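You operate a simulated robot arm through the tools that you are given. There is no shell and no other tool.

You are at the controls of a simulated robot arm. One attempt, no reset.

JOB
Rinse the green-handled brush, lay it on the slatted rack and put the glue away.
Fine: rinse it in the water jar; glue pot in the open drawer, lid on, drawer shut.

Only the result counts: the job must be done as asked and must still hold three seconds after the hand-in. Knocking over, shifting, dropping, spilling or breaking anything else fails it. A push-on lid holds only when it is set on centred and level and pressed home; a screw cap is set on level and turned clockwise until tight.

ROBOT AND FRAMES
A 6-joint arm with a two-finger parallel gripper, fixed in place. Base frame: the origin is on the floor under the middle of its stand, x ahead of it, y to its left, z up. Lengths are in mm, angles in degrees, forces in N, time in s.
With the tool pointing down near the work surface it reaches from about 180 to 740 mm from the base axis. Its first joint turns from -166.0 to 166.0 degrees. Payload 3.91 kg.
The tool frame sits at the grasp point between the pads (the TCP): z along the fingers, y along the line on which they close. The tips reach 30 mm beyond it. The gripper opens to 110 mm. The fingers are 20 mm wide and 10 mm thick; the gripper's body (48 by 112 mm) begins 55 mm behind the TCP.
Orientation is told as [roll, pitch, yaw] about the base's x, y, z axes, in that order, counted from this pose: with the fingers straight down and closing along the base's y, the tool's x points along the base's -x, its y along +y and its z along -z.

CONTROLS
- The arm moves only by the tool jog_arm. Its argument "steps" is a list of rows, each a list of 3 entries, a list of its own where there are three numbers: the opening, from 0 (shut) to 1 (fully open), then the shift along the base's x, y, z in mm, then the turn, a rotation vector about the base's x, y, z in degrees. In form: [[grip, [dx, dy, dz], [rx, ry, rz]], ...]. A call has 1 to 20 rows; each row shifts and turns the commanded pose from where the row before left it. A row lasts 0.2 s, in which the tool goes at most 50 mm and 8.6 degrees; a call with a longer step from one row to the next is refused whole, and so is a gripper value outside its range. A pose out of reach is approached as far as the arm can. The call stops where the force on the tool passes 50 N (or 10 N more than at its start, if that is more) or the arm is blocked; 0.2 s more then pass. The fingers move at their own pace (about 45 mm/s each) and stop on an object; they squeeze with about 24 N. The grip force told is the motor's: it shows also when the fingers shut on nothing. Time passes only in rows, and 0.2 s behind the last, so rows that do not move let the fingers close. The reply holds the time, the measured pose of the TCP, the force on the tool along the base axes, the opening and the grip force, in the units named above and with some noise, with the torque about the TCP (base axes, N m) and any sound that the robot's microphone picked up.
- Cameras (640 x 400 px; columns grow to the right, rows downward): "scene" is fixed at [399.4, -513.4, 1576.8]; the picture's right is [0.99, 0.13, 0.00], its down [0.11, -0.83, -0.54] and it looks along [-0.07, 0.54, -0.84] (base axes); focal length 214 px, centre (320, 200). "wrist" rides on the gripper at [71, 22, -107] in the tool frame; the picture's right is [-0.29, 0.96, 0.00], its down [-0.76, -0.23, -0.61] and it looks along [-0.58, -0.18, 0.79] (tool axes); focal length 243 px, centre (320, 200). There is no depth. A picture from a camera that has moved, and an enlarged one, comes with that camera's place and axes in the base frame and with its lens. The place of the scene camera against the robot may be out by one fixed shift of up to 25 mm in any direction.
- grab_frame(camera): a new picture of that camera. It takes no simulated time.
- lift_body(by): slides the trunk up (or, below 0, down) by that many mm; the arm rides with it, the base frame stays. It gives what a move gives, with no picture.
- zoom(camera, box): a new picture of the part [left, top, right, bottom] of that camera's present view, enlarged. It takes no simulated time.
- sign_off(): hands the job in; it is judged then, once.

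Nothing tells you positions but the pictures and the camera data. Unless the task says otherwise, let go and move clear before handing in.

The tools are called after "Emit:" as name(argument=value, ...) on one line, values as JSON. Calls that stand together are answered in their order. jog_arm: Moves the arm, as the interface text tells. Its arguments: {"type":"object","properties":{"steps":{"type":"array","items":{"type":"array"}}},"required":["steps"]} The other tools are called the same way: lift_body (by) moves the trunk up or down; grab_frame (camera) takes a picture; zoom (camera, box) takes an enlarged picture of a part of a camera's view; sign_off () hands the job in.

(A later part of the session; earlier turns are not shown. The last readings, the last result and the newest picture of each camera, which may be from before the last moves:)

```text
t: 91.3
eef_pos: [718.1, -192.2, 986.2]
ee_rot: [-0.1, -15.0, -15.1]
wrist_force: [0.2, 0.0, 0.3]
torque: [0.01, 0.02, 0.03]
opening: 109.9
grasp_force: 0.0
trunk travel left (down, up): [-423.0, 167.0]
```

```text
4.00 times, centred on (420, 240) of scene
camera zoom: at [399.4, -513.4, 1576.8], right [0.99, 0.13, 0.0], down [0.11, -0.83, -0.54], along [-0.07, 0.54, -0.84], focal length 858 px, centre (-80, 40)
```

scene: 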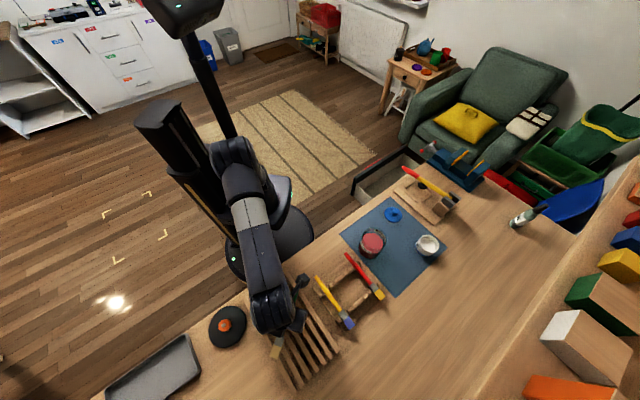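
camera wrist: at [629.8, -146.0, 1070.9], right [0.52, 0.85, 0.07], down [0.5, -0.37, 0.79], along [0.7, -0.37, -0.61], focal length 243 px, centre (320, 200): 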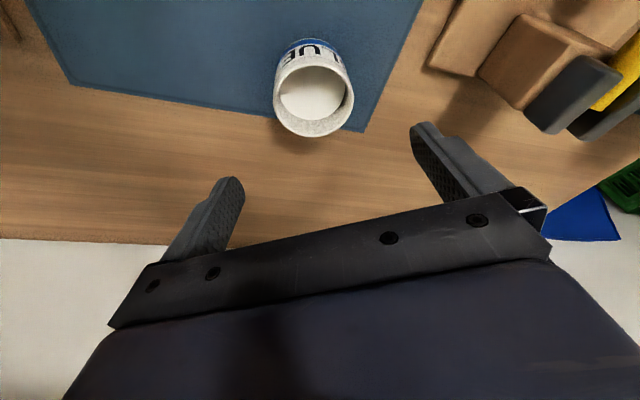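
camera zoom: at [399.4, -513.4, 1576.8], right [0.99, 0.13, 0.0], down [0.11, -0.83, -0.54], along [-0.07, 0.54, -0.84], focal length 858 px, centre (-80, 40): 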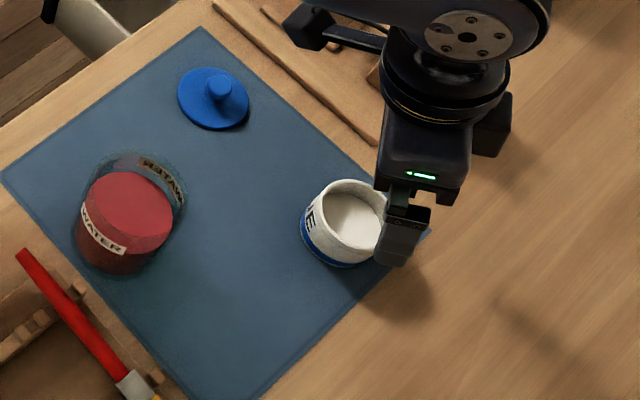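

The tool is centred over the pot and within reach. I'll descend, slowing near the end.

Emit:
jog_arm(steps=[[1, [0, 0, -30], [0, 0, 0]], [1, [0, 0, -25], [0, 0, 0]], [1, [0, 0, -15], [0, 0, 0]], [1, [0, 0, -8], [0, 0, 0]], [1, [0, 0, 0], [0, 0, 0]]])

Emit:
grab_frame(camera="wrist")

Emit:
zoom(camera="scene", box=[400, 205, 480, 275])

```text
t: 92.5
eef_pos: [717.8, -190.3, 908.7]
ee_rot: [-0.1, -15.0, -14.9]
wrist_force: [0.2, -0.5, -0.5]
torque: [-0.02, 0.0, -0.03]
opening: 109.8
grasp_force: 0.2
trunk travel left (down, up): [-423.0, 167.0]
```

```text
taken
camera wrist: at [629.1, -145.0, 993.0], right [0.52, 0.85, 0.07], down [0.5, -0.37, 0.79], along [0.7, -0.37, -0.61], focal length 243 px, centre (320, 200)
```

wrist: 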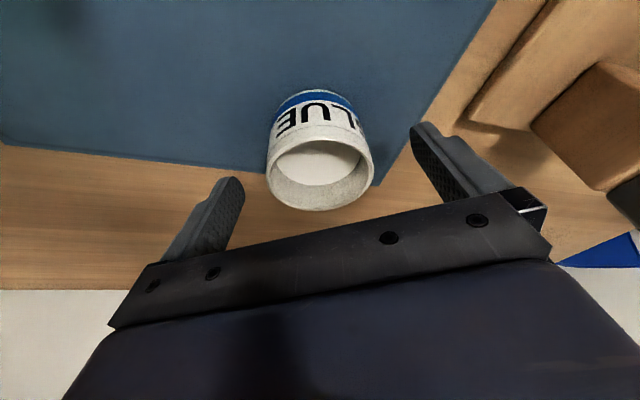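

```text
5.71 times, centred on (440, 240) of scene
camera zoom: at [399.4, -513.4, 1576.8], right [0.99, 0.13, 0.0], down [0.11, -0.83, -0.54], along [-0.07, 0.54, -0.84], focal length 1226 px, centre (-366, -29)
```

zoom: 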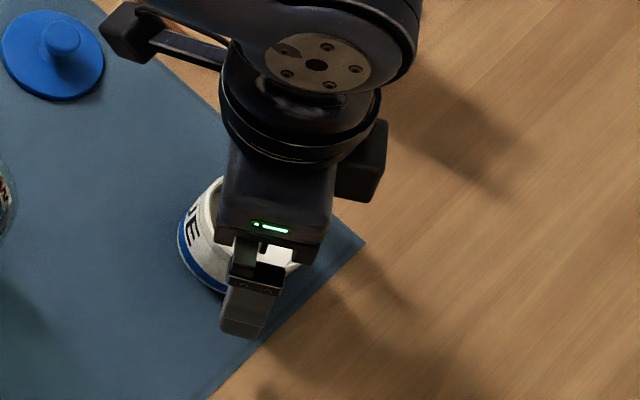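

Centred between the fingers. I'll go down 14 mm more and close gently on the pot.

Emit:
jog_arm(steps=[[1, [0, 0, -7], [0, 0, 0]], [1, [0, 0, -6], [0, 0, 0]], [1, [0, 0, 0], [0, 0, 0]]])

```text
t: 93.3
eef_pos: [716.4, -191.7, 894.6]
ee_rot: [-0.1, -15.2, -15.0]
wrist_force: [-0.1, 0.2, -1.0]
torque: [-0.03, -0.04, -0.01]
opening: 109.9
grasp_force: 0.1
trunk travel left (down, up): [-423.0, 167.0]
```

Emit:
jog_arm(steps=[[0.75, [0, 0, 0], [0, 0, 0]], [0.65, [0, 0, 0], [0, 0, 0]], [0.58, [0, 0, 0], [0, 0, 0]], [0.5, [0, 0, 0], [0, 0, 0]], [0.45, [0, 0, 0], [0, 0, 0]], [0.4, [0, 0, 0], [0, 0, 0]], [0.4, [0, 0, 0], [0, 0, 0]], [0.4, [0, 0, 0], [0, 0, 0]]])

Emit:
grab_frame(camera="wrist")

```text
t: 95.1
eef_pos: [716.9, -190.0, 895.6]
ee_rot: [-0.1, -15.1, -15.0]
wrist_force: [0.1, -1.3, 0.8]
torque: [0.07, 0.0, -0.01]
opening: 61.2
grasp_force: 23.9
trunk travel left (down, up): [-423.0, 167.0]
```

```text
taken
camera wrist: at [629.2, -145.1, 980.4], right [0.52, 0.85, 0.07], down [0.5, -0.37, 0.79], along [0.7, -0.37, -0.61], focal length 243 px, centre (320, 200)
```

wrist: 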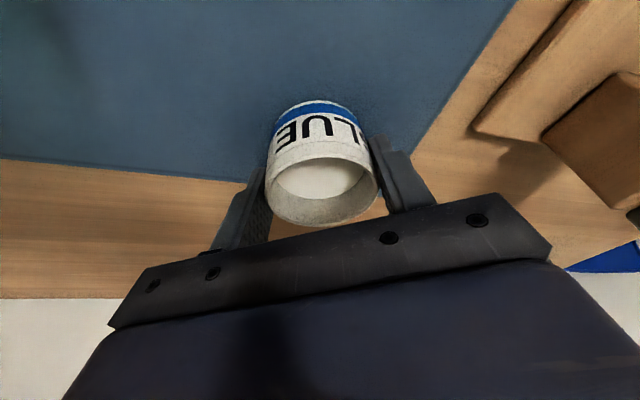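

The pot is held (61 mm). I'll lift it level by 15 mm, carry it 70 mm toward the robot and set it down on a clear part of the mat.

Emit:
jog_arm(steps=[[0.4, [0, 0, 3], [0, 0, 0]], [0.4, [0, 0, 6], [0, 0, 0]], [0.4, [0, 0, 6], [0, 0, 0]], [0.4, [-5, 0, 0], [0, 0, 0]], [0.4, [-10, 0, 0], [0, 0, 0]], [0.4, [-12, 0.5, 0], [0, 0, 0]], [0.4, [-12, 0.5, 0], [0, 0, 0]], [0.4, [-12, 0.5, 0], [0, 0, 0]], [0.4, [-10, 0.5, 0], [0, 0, 0]], [0.4, [-6, 0, 0], [0, 0, 0]], [0.4, [-3, 0, 0], [0, 0, 0]], [0.4, [0, 0, 0], [0, 0, 0]]])

Emit:
grab_frame(camera="wrist")

Emit:
zoom(camera="scene", box=[360, 190, 480, 290])

```text
t: 97.7
eef_pos: [647.7, -189.4, 909.8]
ee_rot: [-0.1, -15.0, -15.0]
wrist_force: [-0.1, 0.4, -2.3]
torque: [0.01, 0.02, -0.01]
opening: 61.3
grasp_force: 24.0
trunk travel left (down, up): [-423.0, 167.0]
```

```text
taken
camera wrist: at [559.4, -143.4, 995.4], right [0.52, 0.85, 0.07], down [0.5, -0.37, 0.79], along [0.7, -0.37, -0.62], focal length 243 px, centre (320, 200)
```

wrist: 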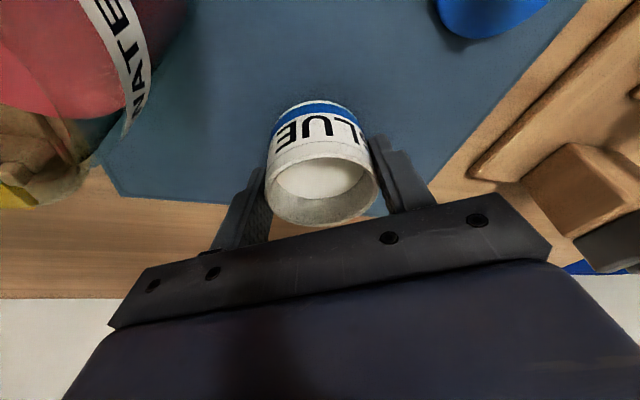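

```text
4.00 times, centred on (420, 240) of scene
camera zoom: at [399.4, -513.4, 1576.8], right [0.99, 0.13, 0.0], down [0.11, -0.83, -0.54], along [-0.07, 0.54, -0.84], focal length 858 px, centre (-80, 40)
```

zoom: 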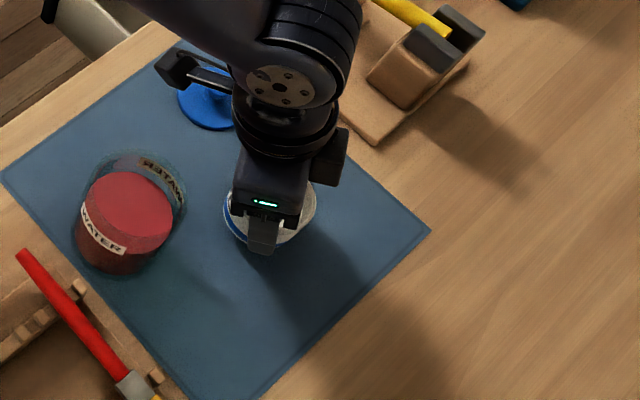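

The pot is held level over clear mat. I'll lower it until it touches.

Emit:
jog_arm(steps=[[0.4, [0, 0, -6], [0, 0, 0]], [0.4, [0, 0, -5], [0, 0, 0]], [0.4, [0, 0, -3], [0, 0, 0]], [0.4, [0, 0, 0], [0, 0, 0]]])

Emit:
jog_arm(steps=[[0.4, [0, 0, -0.7], [0, 0, 0]], [0.4, [0, 0, 0], [0, 0, 0]]])

```text
t: 98.7
eef_pos: [648.1, -188.7, 896.7]
ee_rot: [-0.1, -15.0, -15.0]
wrist_force: [0.8, 0.2, -2.8]
torque: [0.01, 0.0, 0.05]
opening: 61.3
grasp_force: 23.7
trunk travel left (down, up): [-423.0, 167.0]
```

```text
t: 99.3
eef_pos: [645.6, -189.3, 895.6]
ee_rot: [-0.1, -15.0, -14.9]
wrist_force: [-0.5, -0.4, -2.2]
torque: [-0.01, -0.01, -0.01]
opening: 60.9
grasp_force: 23.8
trunk travel left (down, up): [-423.0, 167.0]
```

Emit:
jog_arm(steps=[[0.4, [0, 0, -0.7], [0, 0, 0]], [0.4, [0, 0, 0], [0, 0, 0]]])

```text
t: 99.9
eef_pos: [647.4, -188.7, 896.4]
ee_rot: [-0.1, -15.1, -15.1]
wrist_force: [0.0, 0.8, -0.1]
torque: [0.01, -0.01, 0.01]
opening: 61.2
grasp_force: 24.2
trunk travel left (down, up): [-423.0, 167.0]
```

The pot's weight is now on the mat. I'll open the fingers and rise clear.

Emit:
jog_arm(steps=[[0.6, [0, 0, 0], [0, 0, 0]], [0.7, [0, 0, 0], [0, 0, 0]], [0.85, [0, 0, 0], [0, 0, 0]], [1, [0, 0, 0], [0, 0, 0]], [1, [0, 0, 0], [0, 0, 0]], [1, [0, 0, 15], [0, 0, 0]], [1, [0, 0, 25], [0, 0, 0]], [1, [0, 0, 30], [0, 0, 0]], [1, [0, 0, 20], [0, 0, 0]], [1, [0, 0, 0], [0, 0, 0]]])

Emit:
grab_frame(camera="wrist")

Emit:
zoom(camera="scene", box=[360, 190, 480, 290])

```text
t: 102.1
eef_pos: [646.8, -189.4, 986.4]
ee_rot: [0.0, -15.0, -14.9]
wrist_force: [0.0, -0.2, 0.0]
torque: [-0.01, -0.03, -0.01]
opening: 109.9
grasp_force: 0.1
trunk travel left (down, up): [-423.0, 167.0]
```

```text
taken
camera wrist: at [559.6, -144.1, 1071.0], right [0.52, 0.85, 0.07], down [0.5, -0.37, 0.78], along [0.7, -0.37, -0.62], focal length 243 px, centre (320, 200)
```

wrist: 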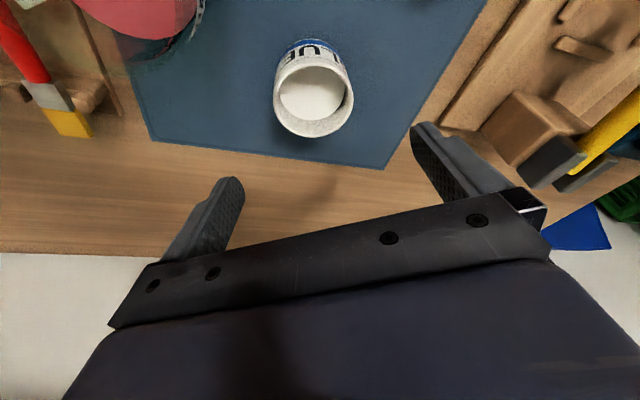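

```text
4.00 times, centred on (420, 240) of scene
camera zoom: at [399.4, -513.4, 1576.8], right [0.99, 0.13, 0.0], down [0.11, -0.83, -0.54], along [-0.07, 0.54, -0.84], focal length 858 px, centre (-80, 40)
```

zoom: 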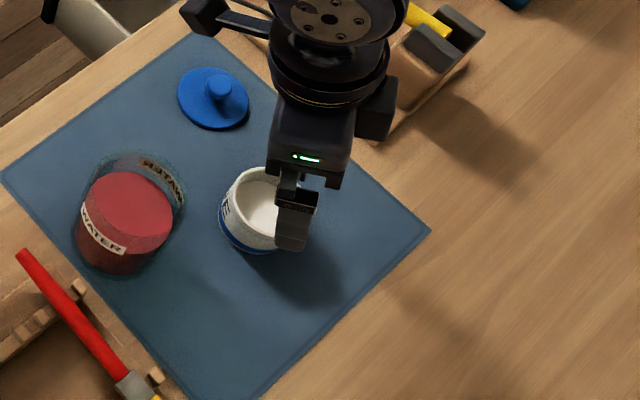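

The pot stands upright on the mat at about (649,-189). I'll bring the tool vertical, yaw to -45° and centre over the pot, then squeeze lightly along two perpendicular directions so its centre is known exactly.

Emit:
jog_arm(steps=[[1, [1.5, 0, 0], [1.94, 7.245, 0]], [1, [1.5, -0.5, 0], [1.94, 7.245, 0]], [1, [0, 0, 0], [0, 0, -7.5]], [1, [0, 0, 0], [0, 0, -7.5]], [1, [0, 0, 0], [0, 0, -7.5]], [1, [0, 0, 0], [0, 0, -7.5]], [1, [0, 0, 0], [0, 0, 0]], [1, [0, 0, 0], [0, 0, 0]]])

Emit:
grab_frame(camera="wrist")

```text
t: 103.9
eef_pos: [650.6, -188.8, 985.9]
ee_rot: [-0.2, -0.1, -44.9]
wrist_force: [0.1, 0.1, 0.1]
torque: [0.01, 0.03, -0.03]
opening: 109.9
grasp_force: 0.1
trunk travel left (down, up): [-423.0, 167.0]
```

```text
taken
camera wrist: at [615.1, -123.8, 1092.2], right [0.88, 0.47, 0.0], down [0.37, -0.7, 0.61], along [0.29, -0.54, -0.79], focal length 243 px, centre (320, 200)
```

wrist: 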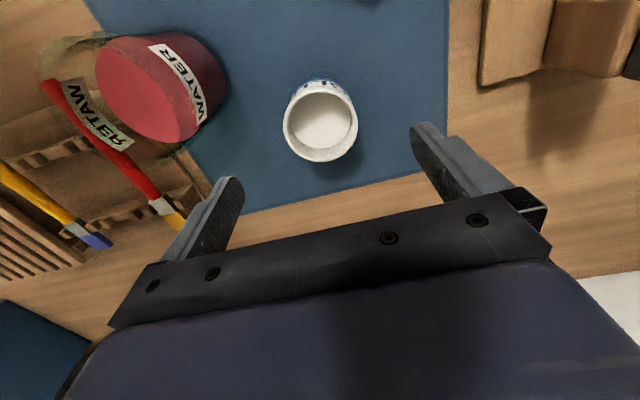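

Emit:
jog_arm(steps=[[1, [0, 0, -30], [0, 0, 0]], [1, [0, 0, -25], [0, 0, 0]], [1, [0, 0, -15], [0, 0, 0]], [1, [0, 0, -10], [0, 0, 0]], [1, [0, 0, -8], [0, 0, 0]], [1, [0, 0, 0], [0, 0, 0]], [0.75, [0, 0, 0], [0, 0, 0]], [0.65, [0, 0, 0], [0, 0, 0]], [0.58, [0, 0, 0], [0, 0, 0]], [0.5, [0, 0, 0], [0, 0, 0]], [0.45, [0, 0, 0], [0, 0, 0]], [0.45, [0, 0, 0], [0, 0, 0]], [0.45, [0, 0, 0], [0, 0, 0]]])

Emit:
grab_frame(camera="wrist")

```text
t: 106.7
eef_pos: [650.8, -188.6, 897.2]
ee_rot: [-0.1, 0.0, -45.0]
wrist_force: [-0.2, 0.2, 0.3]
torque: [-0.03, 0.02, 0.0]
opening: 61.4
grasp_force: 24.2
trunk travel left (down, up): [-423.0, 167.0]
```

```text
taken
camera wrist: at [614.9, -124.1, 1004.4], right [0.88, 0.47, 0.0], down [0.37, -0.7, 0.61], along [0.29, -0.54, -0.79], focal length 243 px, centre (320, 200)
```

wrist: 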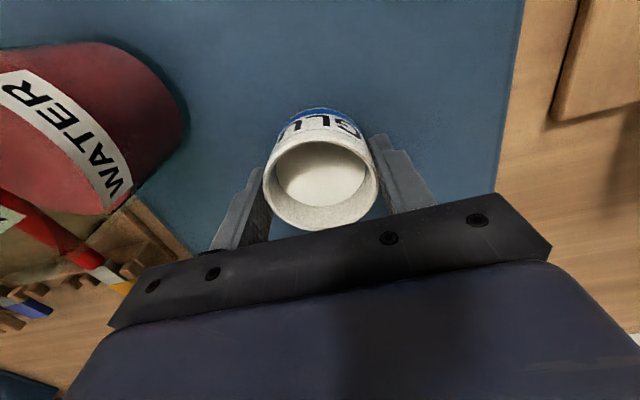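

Squeezed in one direction. Now I open, rise above the rim, turn 90° and squeeze in the other direction.

Emit:
jog_arm(steps=[[0.6, [0, 0, 0], [0, 0, 0]], [0.75, [0, 0, 0], [0, 0, 0]], [1, [0, 0, 0], [0, 0, 0]], [1, [0, 0, 0], [0, 0, 0]], [1, [0, 0, 15], [0, 0, 0]], [1, [0, 0, 25], [0, 0, 0]], [1, [0, 0, 20], [0, 0, 0]], [1, [0, 0, 0], [0, 0, 8.5]], [1, [0, 0, 0], [0, 0, 8.5]], [1, [0, 0, 0], [0, 0, 8.5]], [1, [0, 0, 0], [0, 0, 8.5]], [1, [0, 0, 0], [0, 0, 8.5]], [1, [0, 0, 0], [0, 0, 8.5]], [1, [0, 0, 0], [0, 0, 8.5]], [1, [0, 0, 0], [0, 0, 8.5]], [1, [0, 0, 0], [0, 0, 8.5]], [1, [0, 0, 0], [0, 0, 8.5]], [1, [0, 0, 0], [0, 0, 5]], [1, [0, 0, 0], [0, 0, 0]]])

Emit:
grab_frame(camera="wrist")

```text
t: 110.7
eef_pos: [650.4, -190.3, 958.3]
ee_rot: [-0.1, -0.1, 45.1]
wrist_force: [-0.2, 1.1, 1.1]
torque: [0.01, 0.01, -0.02]
opening: 110.2
grasp_force: 0.1
trunk travel left (down, up): [-423.0, 167.0]
```

```text
taken
camera wrist: at [583.7, -224.9, 1064.2], right [-0.47, 0.88, 0.0], down [0.7, 0.38, 0.61], along [0.54, 0.29, -0.79], focal length 243 px, centre (320, 200)
```

wrist: 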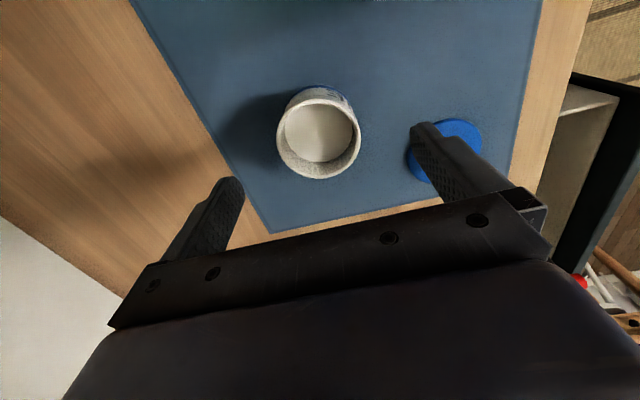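

The finger nearest the lid will come down about 40 mm clear of it. I'll descend and squeeze.

Emit:
jog_arm(steps=[[1, [0, 0, -25], [0, 0, 0]], [1, [0, 0, -18], [0, 0, 0]], [1, [0, 0, -10], [0, 0, 0]], [1, [0, 0, -7], [0, 0, 0]], [1, [0, 0, 0], [0, 0, 0]], [0.75, [0, 0, 0], [0, 0, 0]], [0.65, [0, 0, 0], [0, 0, 0]], [0.58, [0, 0, 0], [0, 0, 0]], [0.5, [0, 0, 0], [0, 0, 0]], [0.45, [0, 0, 0], [0, 0, 0]], [0.45, [0, 0, 0], [0, 0, 0]], [0.45, [0, 0, 0], [0, 0, 0]]])

Emit:
grab_frame(camera="wrist")

```text
t: 113.3
eef_pos: [650.0, -190.3, 896.9]
ee_rot: [-0.1, 0.0, 45.0]
wrist_force: [0.7, -0.1, 0.5]
torque: [0.02, -0.02, -0.01]
opening: 58.9
grasp_force: 23.7
trunk travel left (down, up): [-423.0, 167.0]
```

```text
taken
camera wrist: at [583.7, -225.1, 1004.2], right [-0.47, 0.88, 0.0], down [0.7, 0.37, 0.61], along [0.54, 0.29, -0.79], focal length 243 px, centre (320, 200)
```

wrist: 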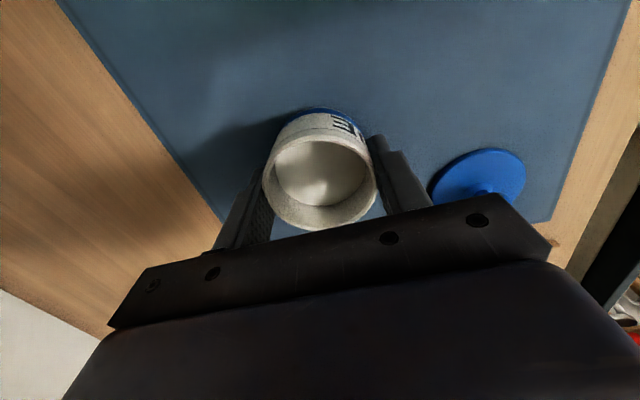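

Pot centre is now pinned to my commanded position, about (650,-189). I'll open, rise and move over the lid's knob with the fingers partly closed.

Emit:
jog_arm(steps=[[0.6, [0, 0, 0], [0, 0, 0]], [0.75, [0, 0, 0], [0, 0, 0]], [1, [0, 0, 0], [0, 0, 0]], [1, [0, 0, 0], [0, 0, 0]], [1, [0, 0, 15], [0, 0, 0]], [1, [0, 0, 25], [0, 0, 0]], [1, [0, 0, 20], [0, 0, 0]], [0.5, [-11, 39, 0], [0, 0, 0]], [0.5, [-11, 39, 0], [0, 0, 0]], [0.5, [-11, 40, 0], [0, 0, 0]], [0.5, [0, 0, 0], [0, 0, 0]], [0.5, [0, 0, 0], [0, 0, 0]]])

Emit:
grab_frame(camera="wrist")

Emit:
zoom(camera="wrist", box=[240, 60, 420, 230])

Emit:
zoom(camera="scene", box=[350, 180, 460, 270])

```text
t: 115.9
eef_pos: [617.0, -71.1, 957.5]
ee_rot: [-0.1, -0.1, 45.0]
wrist_force: [0.5, 0.7, -0.4]
torque: [-0.05, -0.01, 0.02]
opening: 55.0
grasp_force: 0.0
trunk travel left (down, up): [-423.0, 167.0]
```

```text
taken
camera wrist: at [550.6, -106.9, 1064.9], right [-0.47, 0.88, 0.0], down [0.7, 0.37, 0.61], along [0.54, 0.29, -0.79], focal length 243 px, centre (320, 200)
```

wrist: 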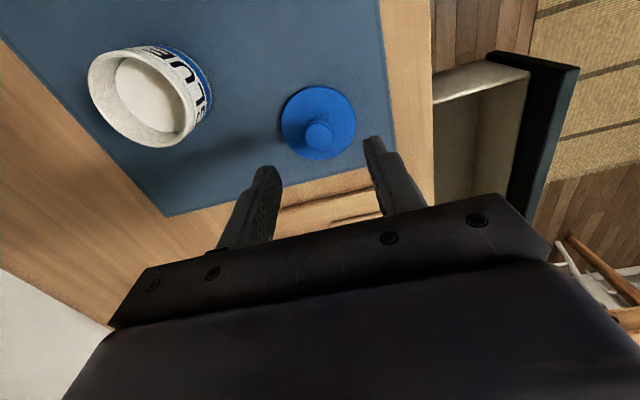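

```text
2.35 times, centred on (330, 145) of wrist
camera zoom: at [550.6, -106.9, 1064.9], right [-0.47, 0.88, 0.0], down [0.7, 0.37, 0.61], along [0.54, 0.29, -0.79], focal length 571 px, centre (296, 329)
```

zoom: 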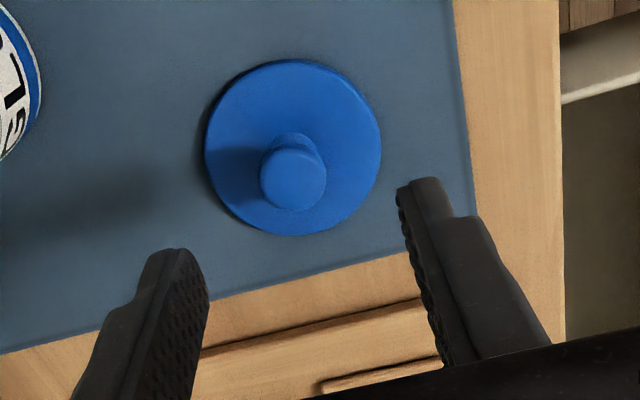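

```text
4.44 times, centred on (405, 225) of scene
camera zoom: at [399.4, -513.4, 1576.8], right [0.99, 0.13, 0.0], down [0.11, -0.83, -0.54], along [-0.07, 0.54, -0.84], focal length 953 px, centre (-58, 89)
```

zoom: 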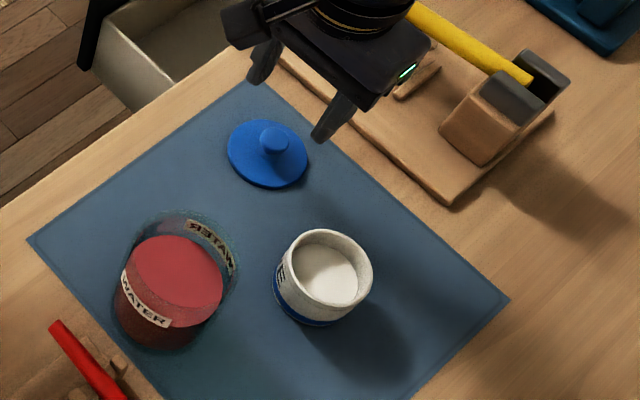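

The lid centre measures (616,-74), the knob about 22 mm wide with its top near z≈889. The tool is within 2 mm of centre, so I'll lower over the knob.

Emit:
jog_arm(steps=[[0.5, [0, -1, -25], [0, 0, 0]], [0.5, [0, 0, -18], [0, 0, 0]], [0.5, [0, 0, -10], [0, 0, 0]], [0.5, [0, 0, -5], [0, 0, 0]], [0.5, [0, 0, 0], [0, 0, 0]]])

Emit:
zoom(camera="wrist", box=[240, 80, 420, 250])

```text
t: 117.1
eef_pos: [616.5, -72.1, 898.9]
ee_rot: [-0.1, -0.1, 45.0]
wrist_force: [-0.6, 0.5, 0.8]
torque: [0.0, 0.0, -0.03]
opening: 55.1
grasp_force: 0.0
trunk travel left (down, up): [-423.0, 167.0]
```

```text
2.35 times, centred on (330, 165) of wrist
camera zoom: at [550.8, -107.8, 1006.1], right [-0.47, 0.88, 0.0], down [0.7, 0.37, 0.61], along [0.54, 0.29, -0.79], focal length 571 px, centre (296, 282)
```

zoom: 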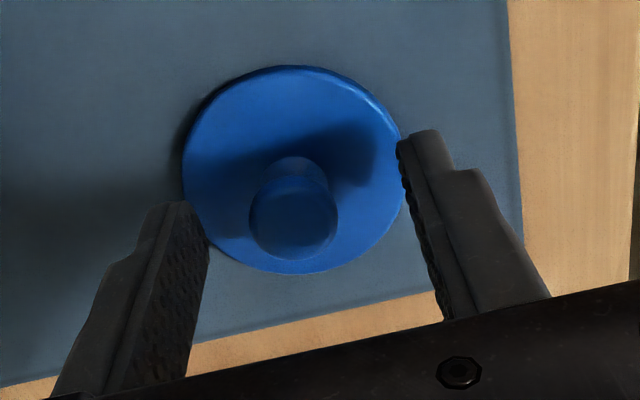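

Emit:
jog_arm(steps=[[0.5, [0, 0, -2], [0, 0, 0]], [0.4, [0, 0, 0], [0, 0, 0]], [0.3, [0, 0, 0], [0, 0, 0]], [0.22, [0, 0, 0], [0, 0, 0]], [0.15, [0, 0, 0], [0, 0, 0]], [0.1, [0, 0, 0], [0, 0, 0]], [0.1, [0, 0, 0], [0, 0, 0]]])

Emit:
zoom(camera="wrist", box=[240, 80, 420, 250])

```text
t: 118.7
eef_pos: [616.8, -72.5, 895.9]
ee_rot: [-0.1, 0.0, 45.1]
wrist_force: [0.0, -0.1, -0.1]
torque: [0.03, 0.01, 0.01]
opening: 21.9
grasp_force: 24.1
trunk travel left (down, up): [-423.0, 167.0]
```

```text
2.35 times, centred on (330, 165) of wrist
camera zoom: at [550.7, -107.8, 1004.4], right [-0.47, 0.88, 0.0], down [0.7, 0.37, 0.61], along [0.54, 0.29, -0.79], focal length 571 px, centre (296, 282)
```

zoom: 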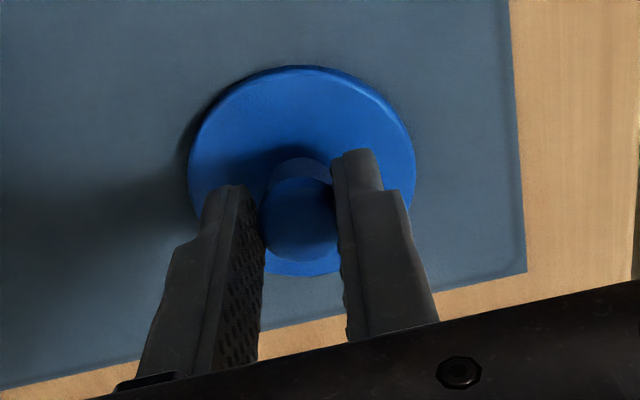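

Knob squeezed one way. Now I open, rise above the knob, turn back to yaw -45° and grip it for real.

Emit:
jog_arm(steps=[[0.3, [0, 0, 0], [0, 0, 0]], [0.4, [0, 0, 0], [0, 0, 0]], [0.5, [0, 0, 0], [0, 0, 0]], [0.5, [0, 0, 20], [0, 0, 0]], [0.5, [0, 0, 20], [0, 0, 0]], [0.5, [0, 0, 0], [0, 0, -8.5]], [0.5, [0, 0, 0], [0, 0, -8.5]], [0.5, [0, 0, 0], [0, 0, -8.5]], [0.5, [0, 0, 0], [0, 0, -8.5]], [0.5, [0, 0, 0], [0, 0, -8.5]], [0.5, [0, 0, 0], [0, 0, -8.5]], [0.5, [0, 0, 0], [0, 0, -8.5]], [0.5, [0, 0, 0], [0, 0, -8.5]], [0.5, [0, 0, 0], [0, 0, -8.5]], [0.5, [0, 0, 0], [0, 0, -8.5]], [0.5, [0, 0, 0], [0, 0, -5]], [0.5, [0, 0, 0], [0, 0, 0]]])

Emit:
grab_frame(camera="wrist")

Emit:
zoom(camera="wrist", box=[240, 80, 420, 250])

```text
t: 122.3
eef_pos: [616.7, -72.6, 937.5]
ee_rot: [-0.1, -0.1, -45.1]
wrist_force: [-0.1, -0.1, -0.1]
torque: [-0.02, 0.01, -0.01]
opening: 55.0
grasp_force: 0.0
trunk travel left (down, up): [-423.0, 167.0]
```

```text
taken
camera wrist: at [581.7, -7.1, 1044.6], right [0.88, 0.47, 0.0], down [0.37, -0.7, 0.61], along [0.29, -0.54, -0.79], focal length 243 px, centre (320, 200)
```

wrist: 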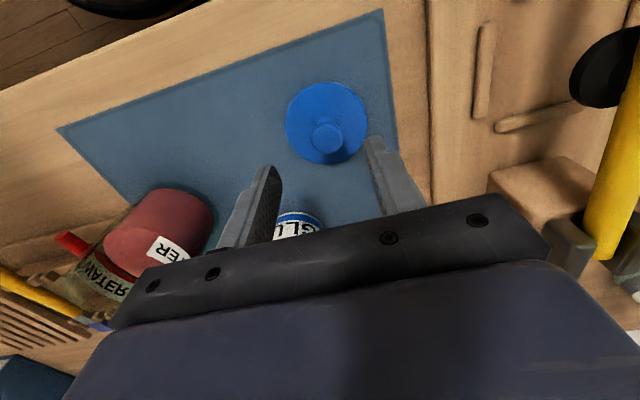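

```text
2.35 times, centred on (330, 165) of wrist
camera zoom: at [581.7, -7.1, 1044.6], right [0.88, 0.47, 0.0], down [0.37, -0.7, 0.61], along [0.29, -0.54, -0.79], focal length 571 px, centre (296, 282)
```

zoom: 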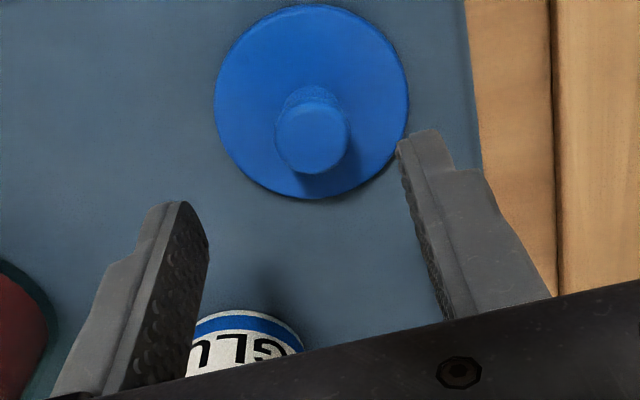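

The knob is centred between the fingers. I'll lower again and grip it.

Emit:
jog_arm(steps=[[0.5, [0, 0, -20], [0, 0, 0]], [0.5, [0, 0, -14], [0, 0, 0]], [0.5, [0, 0, -6], [0, 0, 0]], [0.5, [0, 0, 0], [0, 0, 0]], [0.4, [0, 0, 0], [0, 0, 0]], [0.3, [0, 0, 0], [0, 0, 0]], [0.22, [0, 0, 0], [0, 0, 0]], [0.15, [0, 0, 0], [0, 0, 0]], [0.1, [0, 0, 0], [0, 0, 0]], [0.1, [0, 0, 0], [0, 0, 0]]])

Emit:
zoom(camera="wrist", box=[240, 80, 420, 250])

```text
t: 124.5
eef_pos: [618.4, -72.9, 896.9]
ee_rot: [-0.1, -0.1, -45.0]
wrist_force: [0.3, 0.6, 0.7]
torque: [0.02, 0.0, 0.01]
opening: 21.3
grasp_force: 23.8
trunk travel left (down, up): [-423.0, 167.0]
```

```text
2.35 times, centred on (330, 165) of wrist
camera zoom: at [581.9, -7.1, 1004.1], right [0.88, 0.47, 0.0], down [0.37, -0.7, 0.61], along [0.29, -0.54, -0.79], focal length 571 px, centre (296, 282)
```

zoom: 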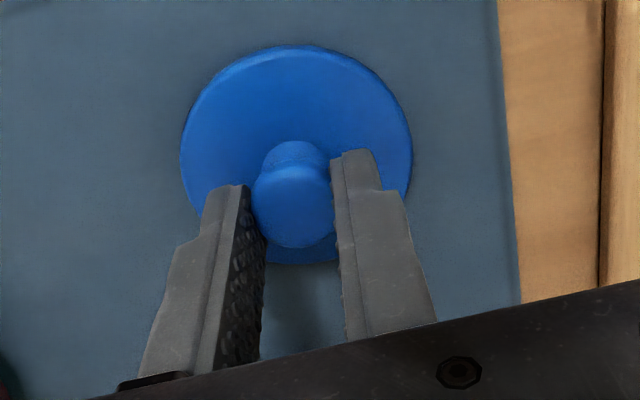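

The lid is centred on the tool, but my refined heights (mat ≈850, lid top ≈856) show the tips only just overlap the knob. I'll reopen, go a few millimetres lower and grip again.

Emit:
jog_arm(steps=[[0.25, [0, 0, 0], [0, 0, 0]], [0.35, [0, 0, 0], [0, 0, 0]], [0.35, [0, 0, 0], [0, 0, 0]], [0.35, [0, 0, -3], [0, 0, 0]], [0.35, [0, 0, -2], [0, 0, 0]], [0.35, [0, 0, 0], [0, 0, 0]]])

Emit:
jog_arm(steps=[[0.35, [0, 0, -1.5], [0, 0, 0]], [0.35, [0, 0, 0], [0, 0, 0]]])

```text
t: 125.9
eef_pos: [617.4, -73.0, 892.2]
ee_rot: [-0.1, -0.1, -45.0]
wrist_force: [-0.4, 0.7, 0.2]
torque: [-0.03, -0.03, -0.01]
opening: 38.4
grasp_force: 0.0
trunk travel left (down, up): [-423.0, 167.0]
```

```text
t: 126.5
eef_pos: [618.3, -72.6, 889.6]
ee_rot: [0.0, -0.1, -44.9]
wrist_force: [0.4, -0.9, -0.3]
torque: [0.02, 0.01, -0.01]
opening: 38.4
grasp_force: 0.1
trunk travel left (down, up): [-423.0, 167.0]
```

Emit:
jog_arm(steps=[[0.35, [0, 0, -1.5], [0, 0, 0]], [0.35, [0, 0, 0], [0, 0, 0]]])

Emit:
zoom(camera="wrist", box=[240, 80, 420, 250])

```text
t: 127.1
eef_pos: [617.2, -72.7, 889.1]
ee_rot: [-0.1, -0.2, -45.0]
wrist_force: [-0.3, -0.4, 1.0]
torque: [0.0, 0.02, 0.02]
opening: 38.6
grasp_force: 0.2
trunk travel left (down, up): [-423.0, 167.0]
```

```text
2.35 times, centred on (330, 165) of wrist
camera zoom: at [582.1, -6.6, 995.8], right [0.88, 0.47, 0.0], down [0.38, -0.7, 0.61], along [0.29, -0.54, -0.79], focal length 571 px, centre (296, 282)
```

zoom: 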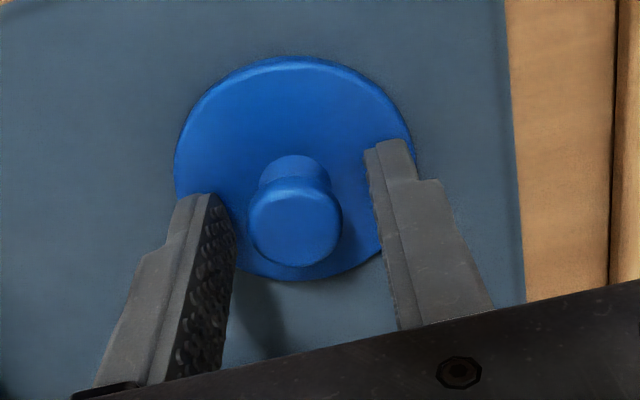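

Emit:
jog_arm(steps=[[0.3, [0, 0, 0], [0, 0, 0]], [0.22, [0, 0, 0], [0, 0, 0]], [0.15, [0, 0, 0], [0, 0, 0]], [0.08, [0, 0, 0], [0, 0, 0]], [0.08, [0, 0, 0], [0, 0, 0]], [0.08, [0, 0, 0], [0, 0, 0]]])

Emit:
zoom(camera="wrist", box=[240, 80, 420, 250])

```text
t: 128.5
eef_pos: [616.6, -72.2, 889.3]
ee_rot: [0.0, -0.1, -45.1]
wrist_force: [0.3, -0.1, -0.8]
torque: [-0.01, -0.01, -0.01]
opening: 21.3
grasp_force: 24.2
trunk travel left (down, up): [-423.0, 167.0]
```

```text
2.35 times, centred on (330, 165) of wrist
camera zoom: at [582.1, -6.7, 995.9], right [0.88, 0.47, 0.0], down [0.37, -0.7, 0.61], along [0.29, -0.54, -0.79], focal length 571 px, centre (296, 282)
```

zoom: 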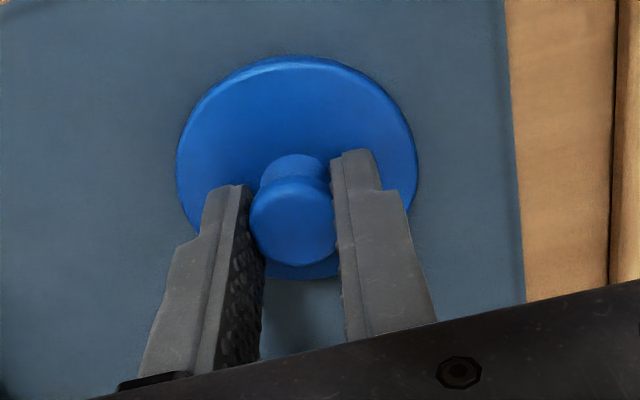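

The knob is gripped. I'll lift the lid straight up 60 mm and carry it back over the pot centre.

Emit:
jog_arm(steps=[[0.08, [0, 0, 5], [0, 0, 0]], [0.08, [0, 0, 15], [0, 0, 0]], [0.08, [0, 0, 20], [0, 0, 0]], [0.08, [0, 0, 20], [0, 0, 0]], [0.08, [6, -20, 0], [0, 0, 0]], [0.08, [8, -29, 0], [0, 0, 0]], [0.08, [8, -29, 0], [0, 0, 0]], [0.08, [7, -25, 0], [0, 0, 0]], [0.08, [4, -14, 0], [0, 0, 0]], [0.08, [0, 0, 0], [0, 0, 0]], [0.08, [0, 0, 0], [0, 0, 0]]])

Emit:
grab_frame(camera="wrist")

Emit:
zoom(camera="scene", box=[370, 200, 450, 270])

```text
t: 130.9
eef_pos: [650.1, -190.1, 948.8]
ee_rot: [-0.2, -0.1, -45.0]
wrist_force: [0.3, 0.1, 0.4]
torque: [0.03, -0.02, -0.01]
opening: 21.1
grasp_force: 23.8
trunk travel left (down, up): [-423.0, 167.0]
```

```text
taken
camera wrist: at [615.0, -123.4, 1056.5], right [0.88, 0.47, 0.0], down [0.37, -0.7, 0.61], along [0.29, -0.54, -0.79], focal length 243 px, centre (320, 200)
```

wrist: 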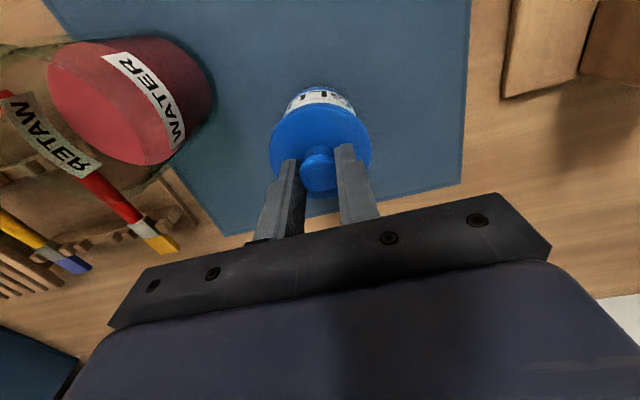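

```text
5.71 times, centred on (410, 235) of scene
camera zoom: at [399.4, -513.4, 1576.8], right [0.99, 0.13, 0.0], down [0.11, -0.83, -0.54], along [-0.07, 0.54, -0.84], focal length 1226 px, centre (-194, 0)
```

zoom: 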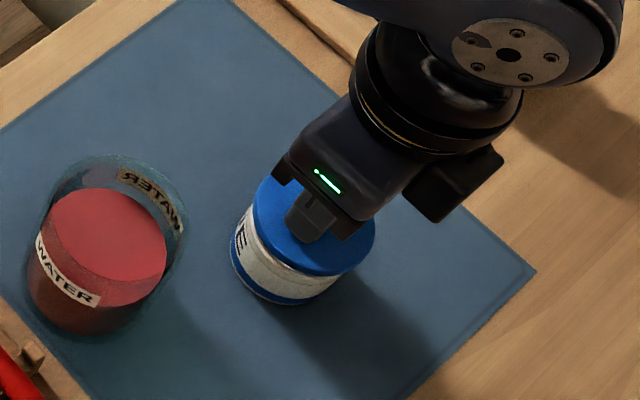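

The lid is level above the pot. I'll lower it close to the rim and check the alignment.

Emit:
jog_arm(steps=[[0.08, [0, 0, -6], [0, 0, 0]], [0.08, [0, 0, -4], [0, 0, 0]], [0.08, [0, 0, 0], [0, 0, 0]]])

Emit:
zoom(camera="wrist", box=[240, 60, 420, 230])

Emit:
zoom(camera="scene", box=[385, 215, 445, 265])

```text
t: 131.7
eef_pos: [650.5, -189.0, 939.7]
ee_rot: [-0.1, -0.1, -45.0]
wrist_force: [1.0, -0.3, 0.9]
torque: [0.01, -0.02, 0.0]
opening: 21.4
grasp_force: 23.9
trunk travel left (down, up): [-423.0, 167.0]
```

```text
2.35 times, centred on (330, 145) of wrist
camera zoom: at [614.6, -123.9, 1046.0], right [0.88, 0.47, 0.0], down [0.37, -0.7, 0.61], along [0.29, -0.54, -0.79], focal length 571 px, centre (296, 329)
```

zoom: 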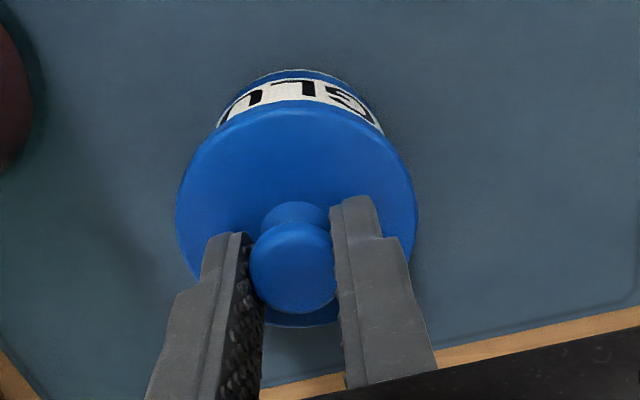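

```text
8.00 times, centred on (415, 240) of scene
camera zoom: at [399.4, -513.4, 1576.8], right [0.99, 0.13, 0.0], down [0.11, -0.83, -0.54], along [-0.07, 0.54, -0.84], focal length 1716 px, centre (-440, -120)
```

zoom: 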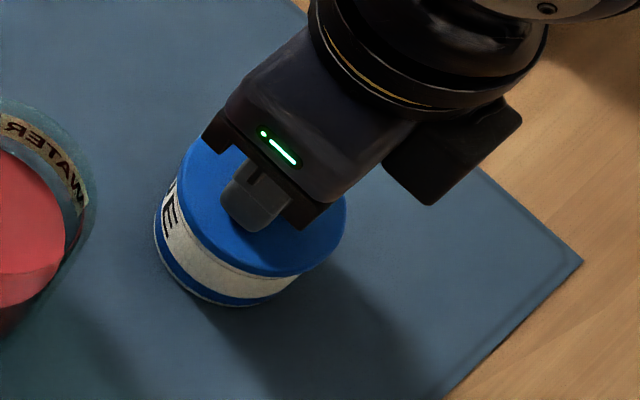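

Alignment looks good in both views. I'll lower in small steps until the lid meets the rim.

Emit:
jog_arm(steps=[[0.08, [0, 0, -3], [0, 0, 0]], [0.08, [0, 0, -1], [0, 0, 0]], [0.08, [0, 0, 0], [0, 0, 0]]])

Emit:
jog_arm(steps=[[0.08, [0, 0, -1.5], [0, 0, 0]], [0.08, [0, 0, 0], [0, 0, 0]]])

```text
t: 132.5
eef_pos: [650.8, -190.3, 938.1]
ee_rot: [-0.1, -0.3, -45.0]
wrist_force: [2.9, -1.3, 16.4]
torque: [0.05, 0.03, 0.0]
opening: 21.3
grasp_force: 23.8
trunk travel left (down, up): [-423.0, 167.0]
heard: snap
```

```text
t: 133.1
eef_pos: [650.7, -188.7, 938.1]
ee_rot: [0.1, -0.4, -45.0]
wrist_force: [5.9, -0.9, 31.7]
torque: [-0.02, -0.08, 0.02]
opening: 21.4
grasp_force: 24.1
trunk travel left (down, up): [-423.0, 167.0]
```

I heard a snap and the lid is now bearing firmly. I'll look to confirm that it's seated flat.

Emit:
zoom(camera="scene", box=[385, 215, 445, 265])

Emit:
zoom(camera="wrist", box=[240, 60, 420, 230])

```text
8.00 times, centred on (415, 240) of scene
camera zoom: at [399.4, -513.4, 1576.8], right [0.99, 0.13, 0.0], down [0.11, -0.83, -0.54], along [-0.07, 0.54, -0.84], focal length 1716 px, centre (-440, -120)
```

zoom: 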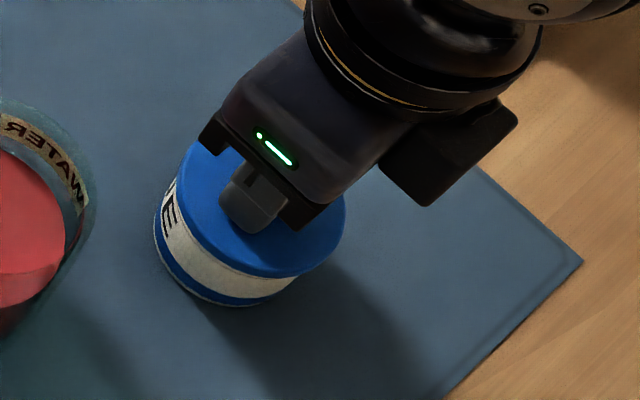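

```text
2.35 times, centred on (330, 145) of wrist
camera zoom: at [613.9, -123.6, 1043.8], right [0.88, 0.47, 0.0], down [0.37, -0.7, 0.61], along [0.29, -0.54, -0.79], focal length 571 px, centre (296, 329)
```

zoom: 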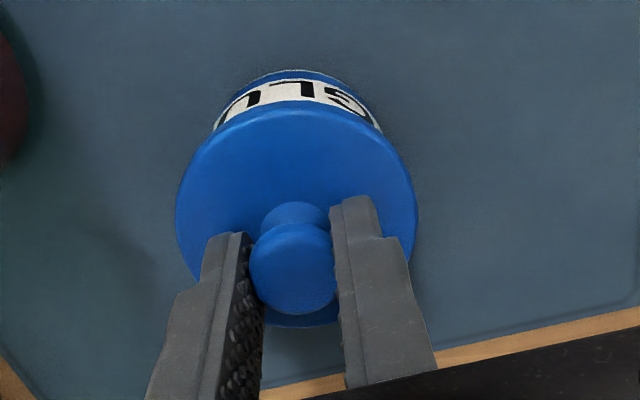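

It looks seated level. I'll press slightly more to be sure, then unload.

Emit:
jog_arm(steps=[[0.08, [0, 0, -1], [0, 0, 0]], [0.08, [0, 0, 0], [0, 0, 0]]])

Emit:
jog_arm(steps=[[0.08, [0, 0, 1.5], [0, 0, 0]], [0.08, [0, 0, 1.5], [0, 0, 0]], [0.08, [0, 0, 0], [0, 0, 0]]])

```text
t: 133.7
eef_pos: [650.3, -190.5, 936.2]
ee_rot: [-0.1, -0.3, -45.0]
wrist_force: [6.4, 0.2, 30.9]
torque: [0.02, -0.12, -0.04]
opening: 21.2
grasp_force: 23.9
trunk travel left (down, up): [-423.0, 167.0]
```

```text
t: 134.5
eef_pos: [648.8, -190.1, 936.7]
ee_rot: [-0.1, -0.1, -45.0]
wrist_force: [6.4, -1.7, 17.3]
torque: [-0.13, -0.24, 0.02]
opening: 21.3
grasp_force: 24.4
trunk travel left (down, up): [-423.0, 167.0]
```

Emit:
jog_arm(steps=[[0.08, [0, 0, 1.2], [0, 0, 0]], [0.08, [0, 0, 0], [0, 0, 0]]])

```text
t: 135.1
eef_pos: [649.5, -188.5, 936.8]
ee_rot: [-0.2, 0.2, -44.9]
wrist_force: [2.1, 0.1, 5.0]
torque: [-0.01, -0.09, -0.01]
opening: 21.0
grasp_force: 24.3
trunk travel left (down, up): [-423.0, 167.0]
```

Nearly unloaded. I'll open the fingers, rise, and inspect the lid.

Emit:
jog_arm(steps=[[0.25, [0, 0, 0], [0, 0, 0]], [0.35, [0, 0, 0], [0, 0, 0]], [0.45, [0, 0, 0], [0, 0, 0]], [0.45, [0, 0, 15], [0, 0, 0]], [0.6, [0, 0, 25], [0, 0, 0]], [0.8, [0, 0, 25], [0, 0, 0]], [1, [0, 0, 15], [0, 0, 0]], [1, [0, 0, 0], [0, 0, 0]], [1, [0, 0, 0], [0, 0, 0]]])

Emit:
grab_frame(camera="wrist")

Emit:
zoom(camera="wrist", box=[270, 60, 370, 180])

Emit:
zoom(camera="scene", box=[385, 215, 445, 265])

```text
t: 137.1
eef_pos: [652.6, -189.3, 1016.3]
ee_rot: [-0.1, -0.1, -45.0]
wrist_force: [0.1, 0.1, -0.4]
torque: [-0.01, 0.0, -0.01]
opening: 109.8
grasp_force: 0.0
trunk travel left (down, up): [-423.0, 167.0]
```

```text
taken
camera wrist: at [616.0, -123.8, 1124.0], right [0.88, 0.47, 0.0], down [0.37, -0.7, 0.61], along [0.29, -0.54, -0.79], focal length 243 px, centre (320, 200)
```

wrist: 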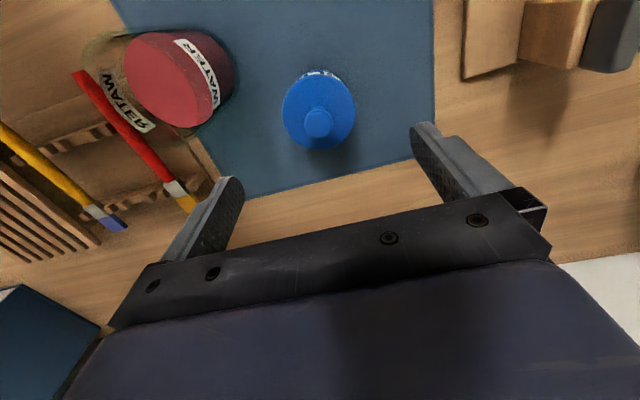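

```text
3.33 times, centred on (320, 120) of wrist
camera zoom: at [616.0, -123.8, 1124.0], right [0.88, 0.47, 0.0], down [0.37, -0.7, 0.61], along [0.29, -0.54, -0.79], focal length 809 px, centre (320, 467)
```

zoom: 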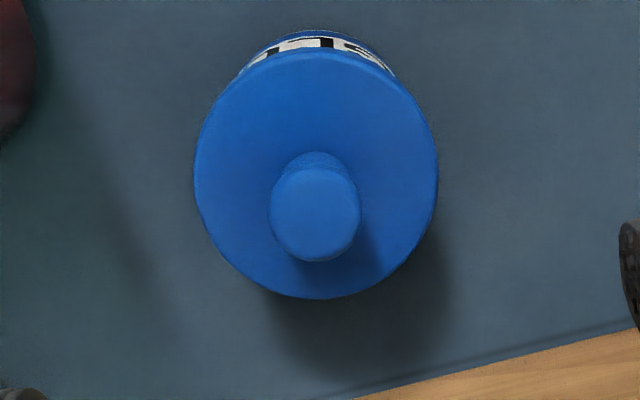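

```text
8.00 times, centred on (415, 240) of scene
camera zoom: at [399.4, -513.4, 1576.8], right [0.99, 0.13, 0.0], down [0.11, -0.83, -0.54], along [-0.07, 0.54, -0.84], focal length 1716 px, centre (-440, -120)
```

zoom: 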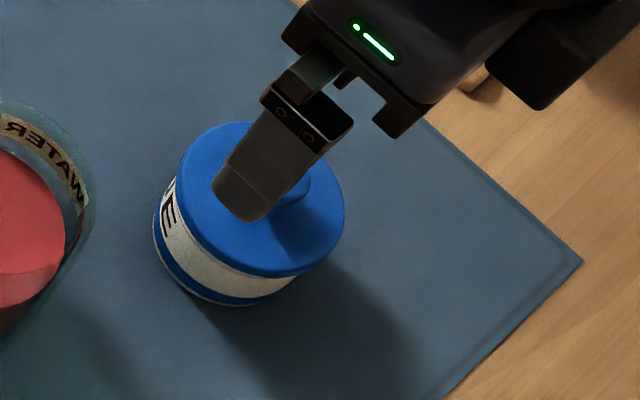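

The lid sits level and centred. As a last assurance I'll press straight down on the knob with closed fingers.

Emit:
jog_arm(steps=[[0, [0, 0, 0], [0, 0, 0]], [0, [0, 0, 0], [0, 0, 0]], [0, [0, 0, 0], [0, 0, 0]], [0, [0, 0, 0], [0, 0, 0]], [0, [0, 0, 0], [0, 0, 0]], [0, [0, 0, -20], [0, 0, 0]], [0, [0, 0, -20], [0, 0, 0]], [0, [0, 0, -10], [0, 0, 0]], [0, [0, 0, -4], [0, 0, 0]], [0, [0, 0, 0], [0, 0, 0]]])

Emit:
zoom(camera="wrist", box=[240, 60, 420, 230])

```text
t: 139.3
eef_pos: [649.8, -189.6, 962.7]
ee_rot: [-0.2, -0.1, -45.0]
wrist_force: [-0.5, -0.3, 0.7]
torque: [-0.01, -0.03, -0.03]
opening: 0.1
grasp_force: 24.5
trunk travel left (down, up): [-423.0, 167.0]
```

```text
2.35 times, centred on (330, 145) of wrist
camera zoom: at [615.0, -123.3, 1069.4], right [0.88, 0.47, 0.0], down [0.37, -0.7, 0.61], along [0.29, -0.54, -0.79], focal length 571 px, centre (296, 329)
```

zoom: 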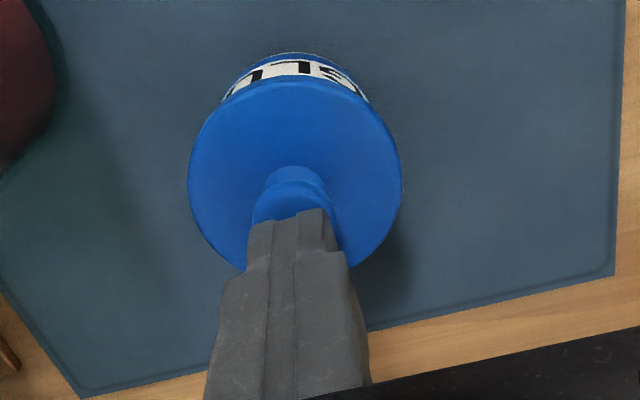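

Emit:
jog_arm(steps=[[0, [0, 0, -4], [0, 0, 0]], [0, [0, 0, -3], [0, 0, 0]], [0, [0, 0, 0], [0, 0, 0]]])

Emit:
jog_arm(steps=[[0, [0, 0, -2], [0, 0, 0]], [0, [0, 0, 0], [0, 0, 0]]])

```text
t: 140.1
eef_pos: [649.7, -189.0, 956.5]
ee_rot: [-0.1, -0.2, -44.9]
wrist_force: [0.5, -0.1, 7.1]
torque: [0.01, -0.04, 0.01]
opening: 0.0
grasp_force: 24.3
trunk travel left (down, up): [-423.0, 167.0]
```

```text
t: 140.7
eef_pos: [649.9, -189.8, 956.9]
ee_rot: [0.0, -0.4, -45.1]
wrist_force: [1.3, 0.2, 23.9]
torque: [0.05, 0.01, -0.02]
opening: 0.0
grasp_force: 23.7
trunk travel left (down, up): [-423.0, 167.0]
```

Emit:
jog_arm(steps=[[0, [0, 0, -1.8], [0, 0, 0]], [0, [0, 0, 0], [0, 0, 0]]])

Emit:
jog_arm(steps=[[0, [0, 0, 6], [0, 0, 0]], [0, [0, 0, 15], [0, 0, 0]], [0, [0, 0, 25], [0, 0, 0]], [0.5, [0, 0, 15], [0, 0, 0]], [1, [0, 0, 0], [0, 0, 0]], [1, [0, 0, 0], [0, 0, 0]], [1, [0, 0, 0], [0, 0, 0]], [1, [0, 0, 0], [0, 0, 0]], [1, [0, 0, 0], [0, 0, 0]], [1, [0, 0, 0], [0, 0, 0]]])

Emit:
grab_frame(camera="wrist")

```text
t: 141.3
eef_pos: [650.0, -189.2, 957.2]
ee_rot: [0.0, -0.5, -45.0]
wrist_force: [5.2, 0.3, 37.7]
torque: [0.08, -0.06, 0.01]
opening: 0.0
grasp_force: 23.7
trunk travel left (down, up): [-423.0, 167.0]
```

```text
t: 143.5
eef_pos: [649.5, -188.9, 1012.4]
ee_rot: [-0.2, -0.1, -44.9]
wrist_force: [-0.2, 0.1, 0.5]
torque: [0.0, 0.01, 0.01]
opening: 109.9
grasp_force: 0.0
trunk travel left (down, up): [-423.0, 167.0]
```

```text
taken
camera wrist: at [614.4, -123.7, 1119.8], right [0.88, 0.47, 0.0], down [0.37, -0.7, 0.61], along [0.29, -0.54, -0.79], focal length 243 px, centre (320, 200)
```

wrist: 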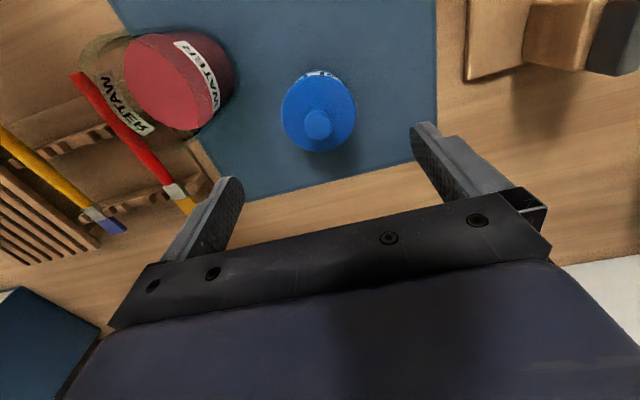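

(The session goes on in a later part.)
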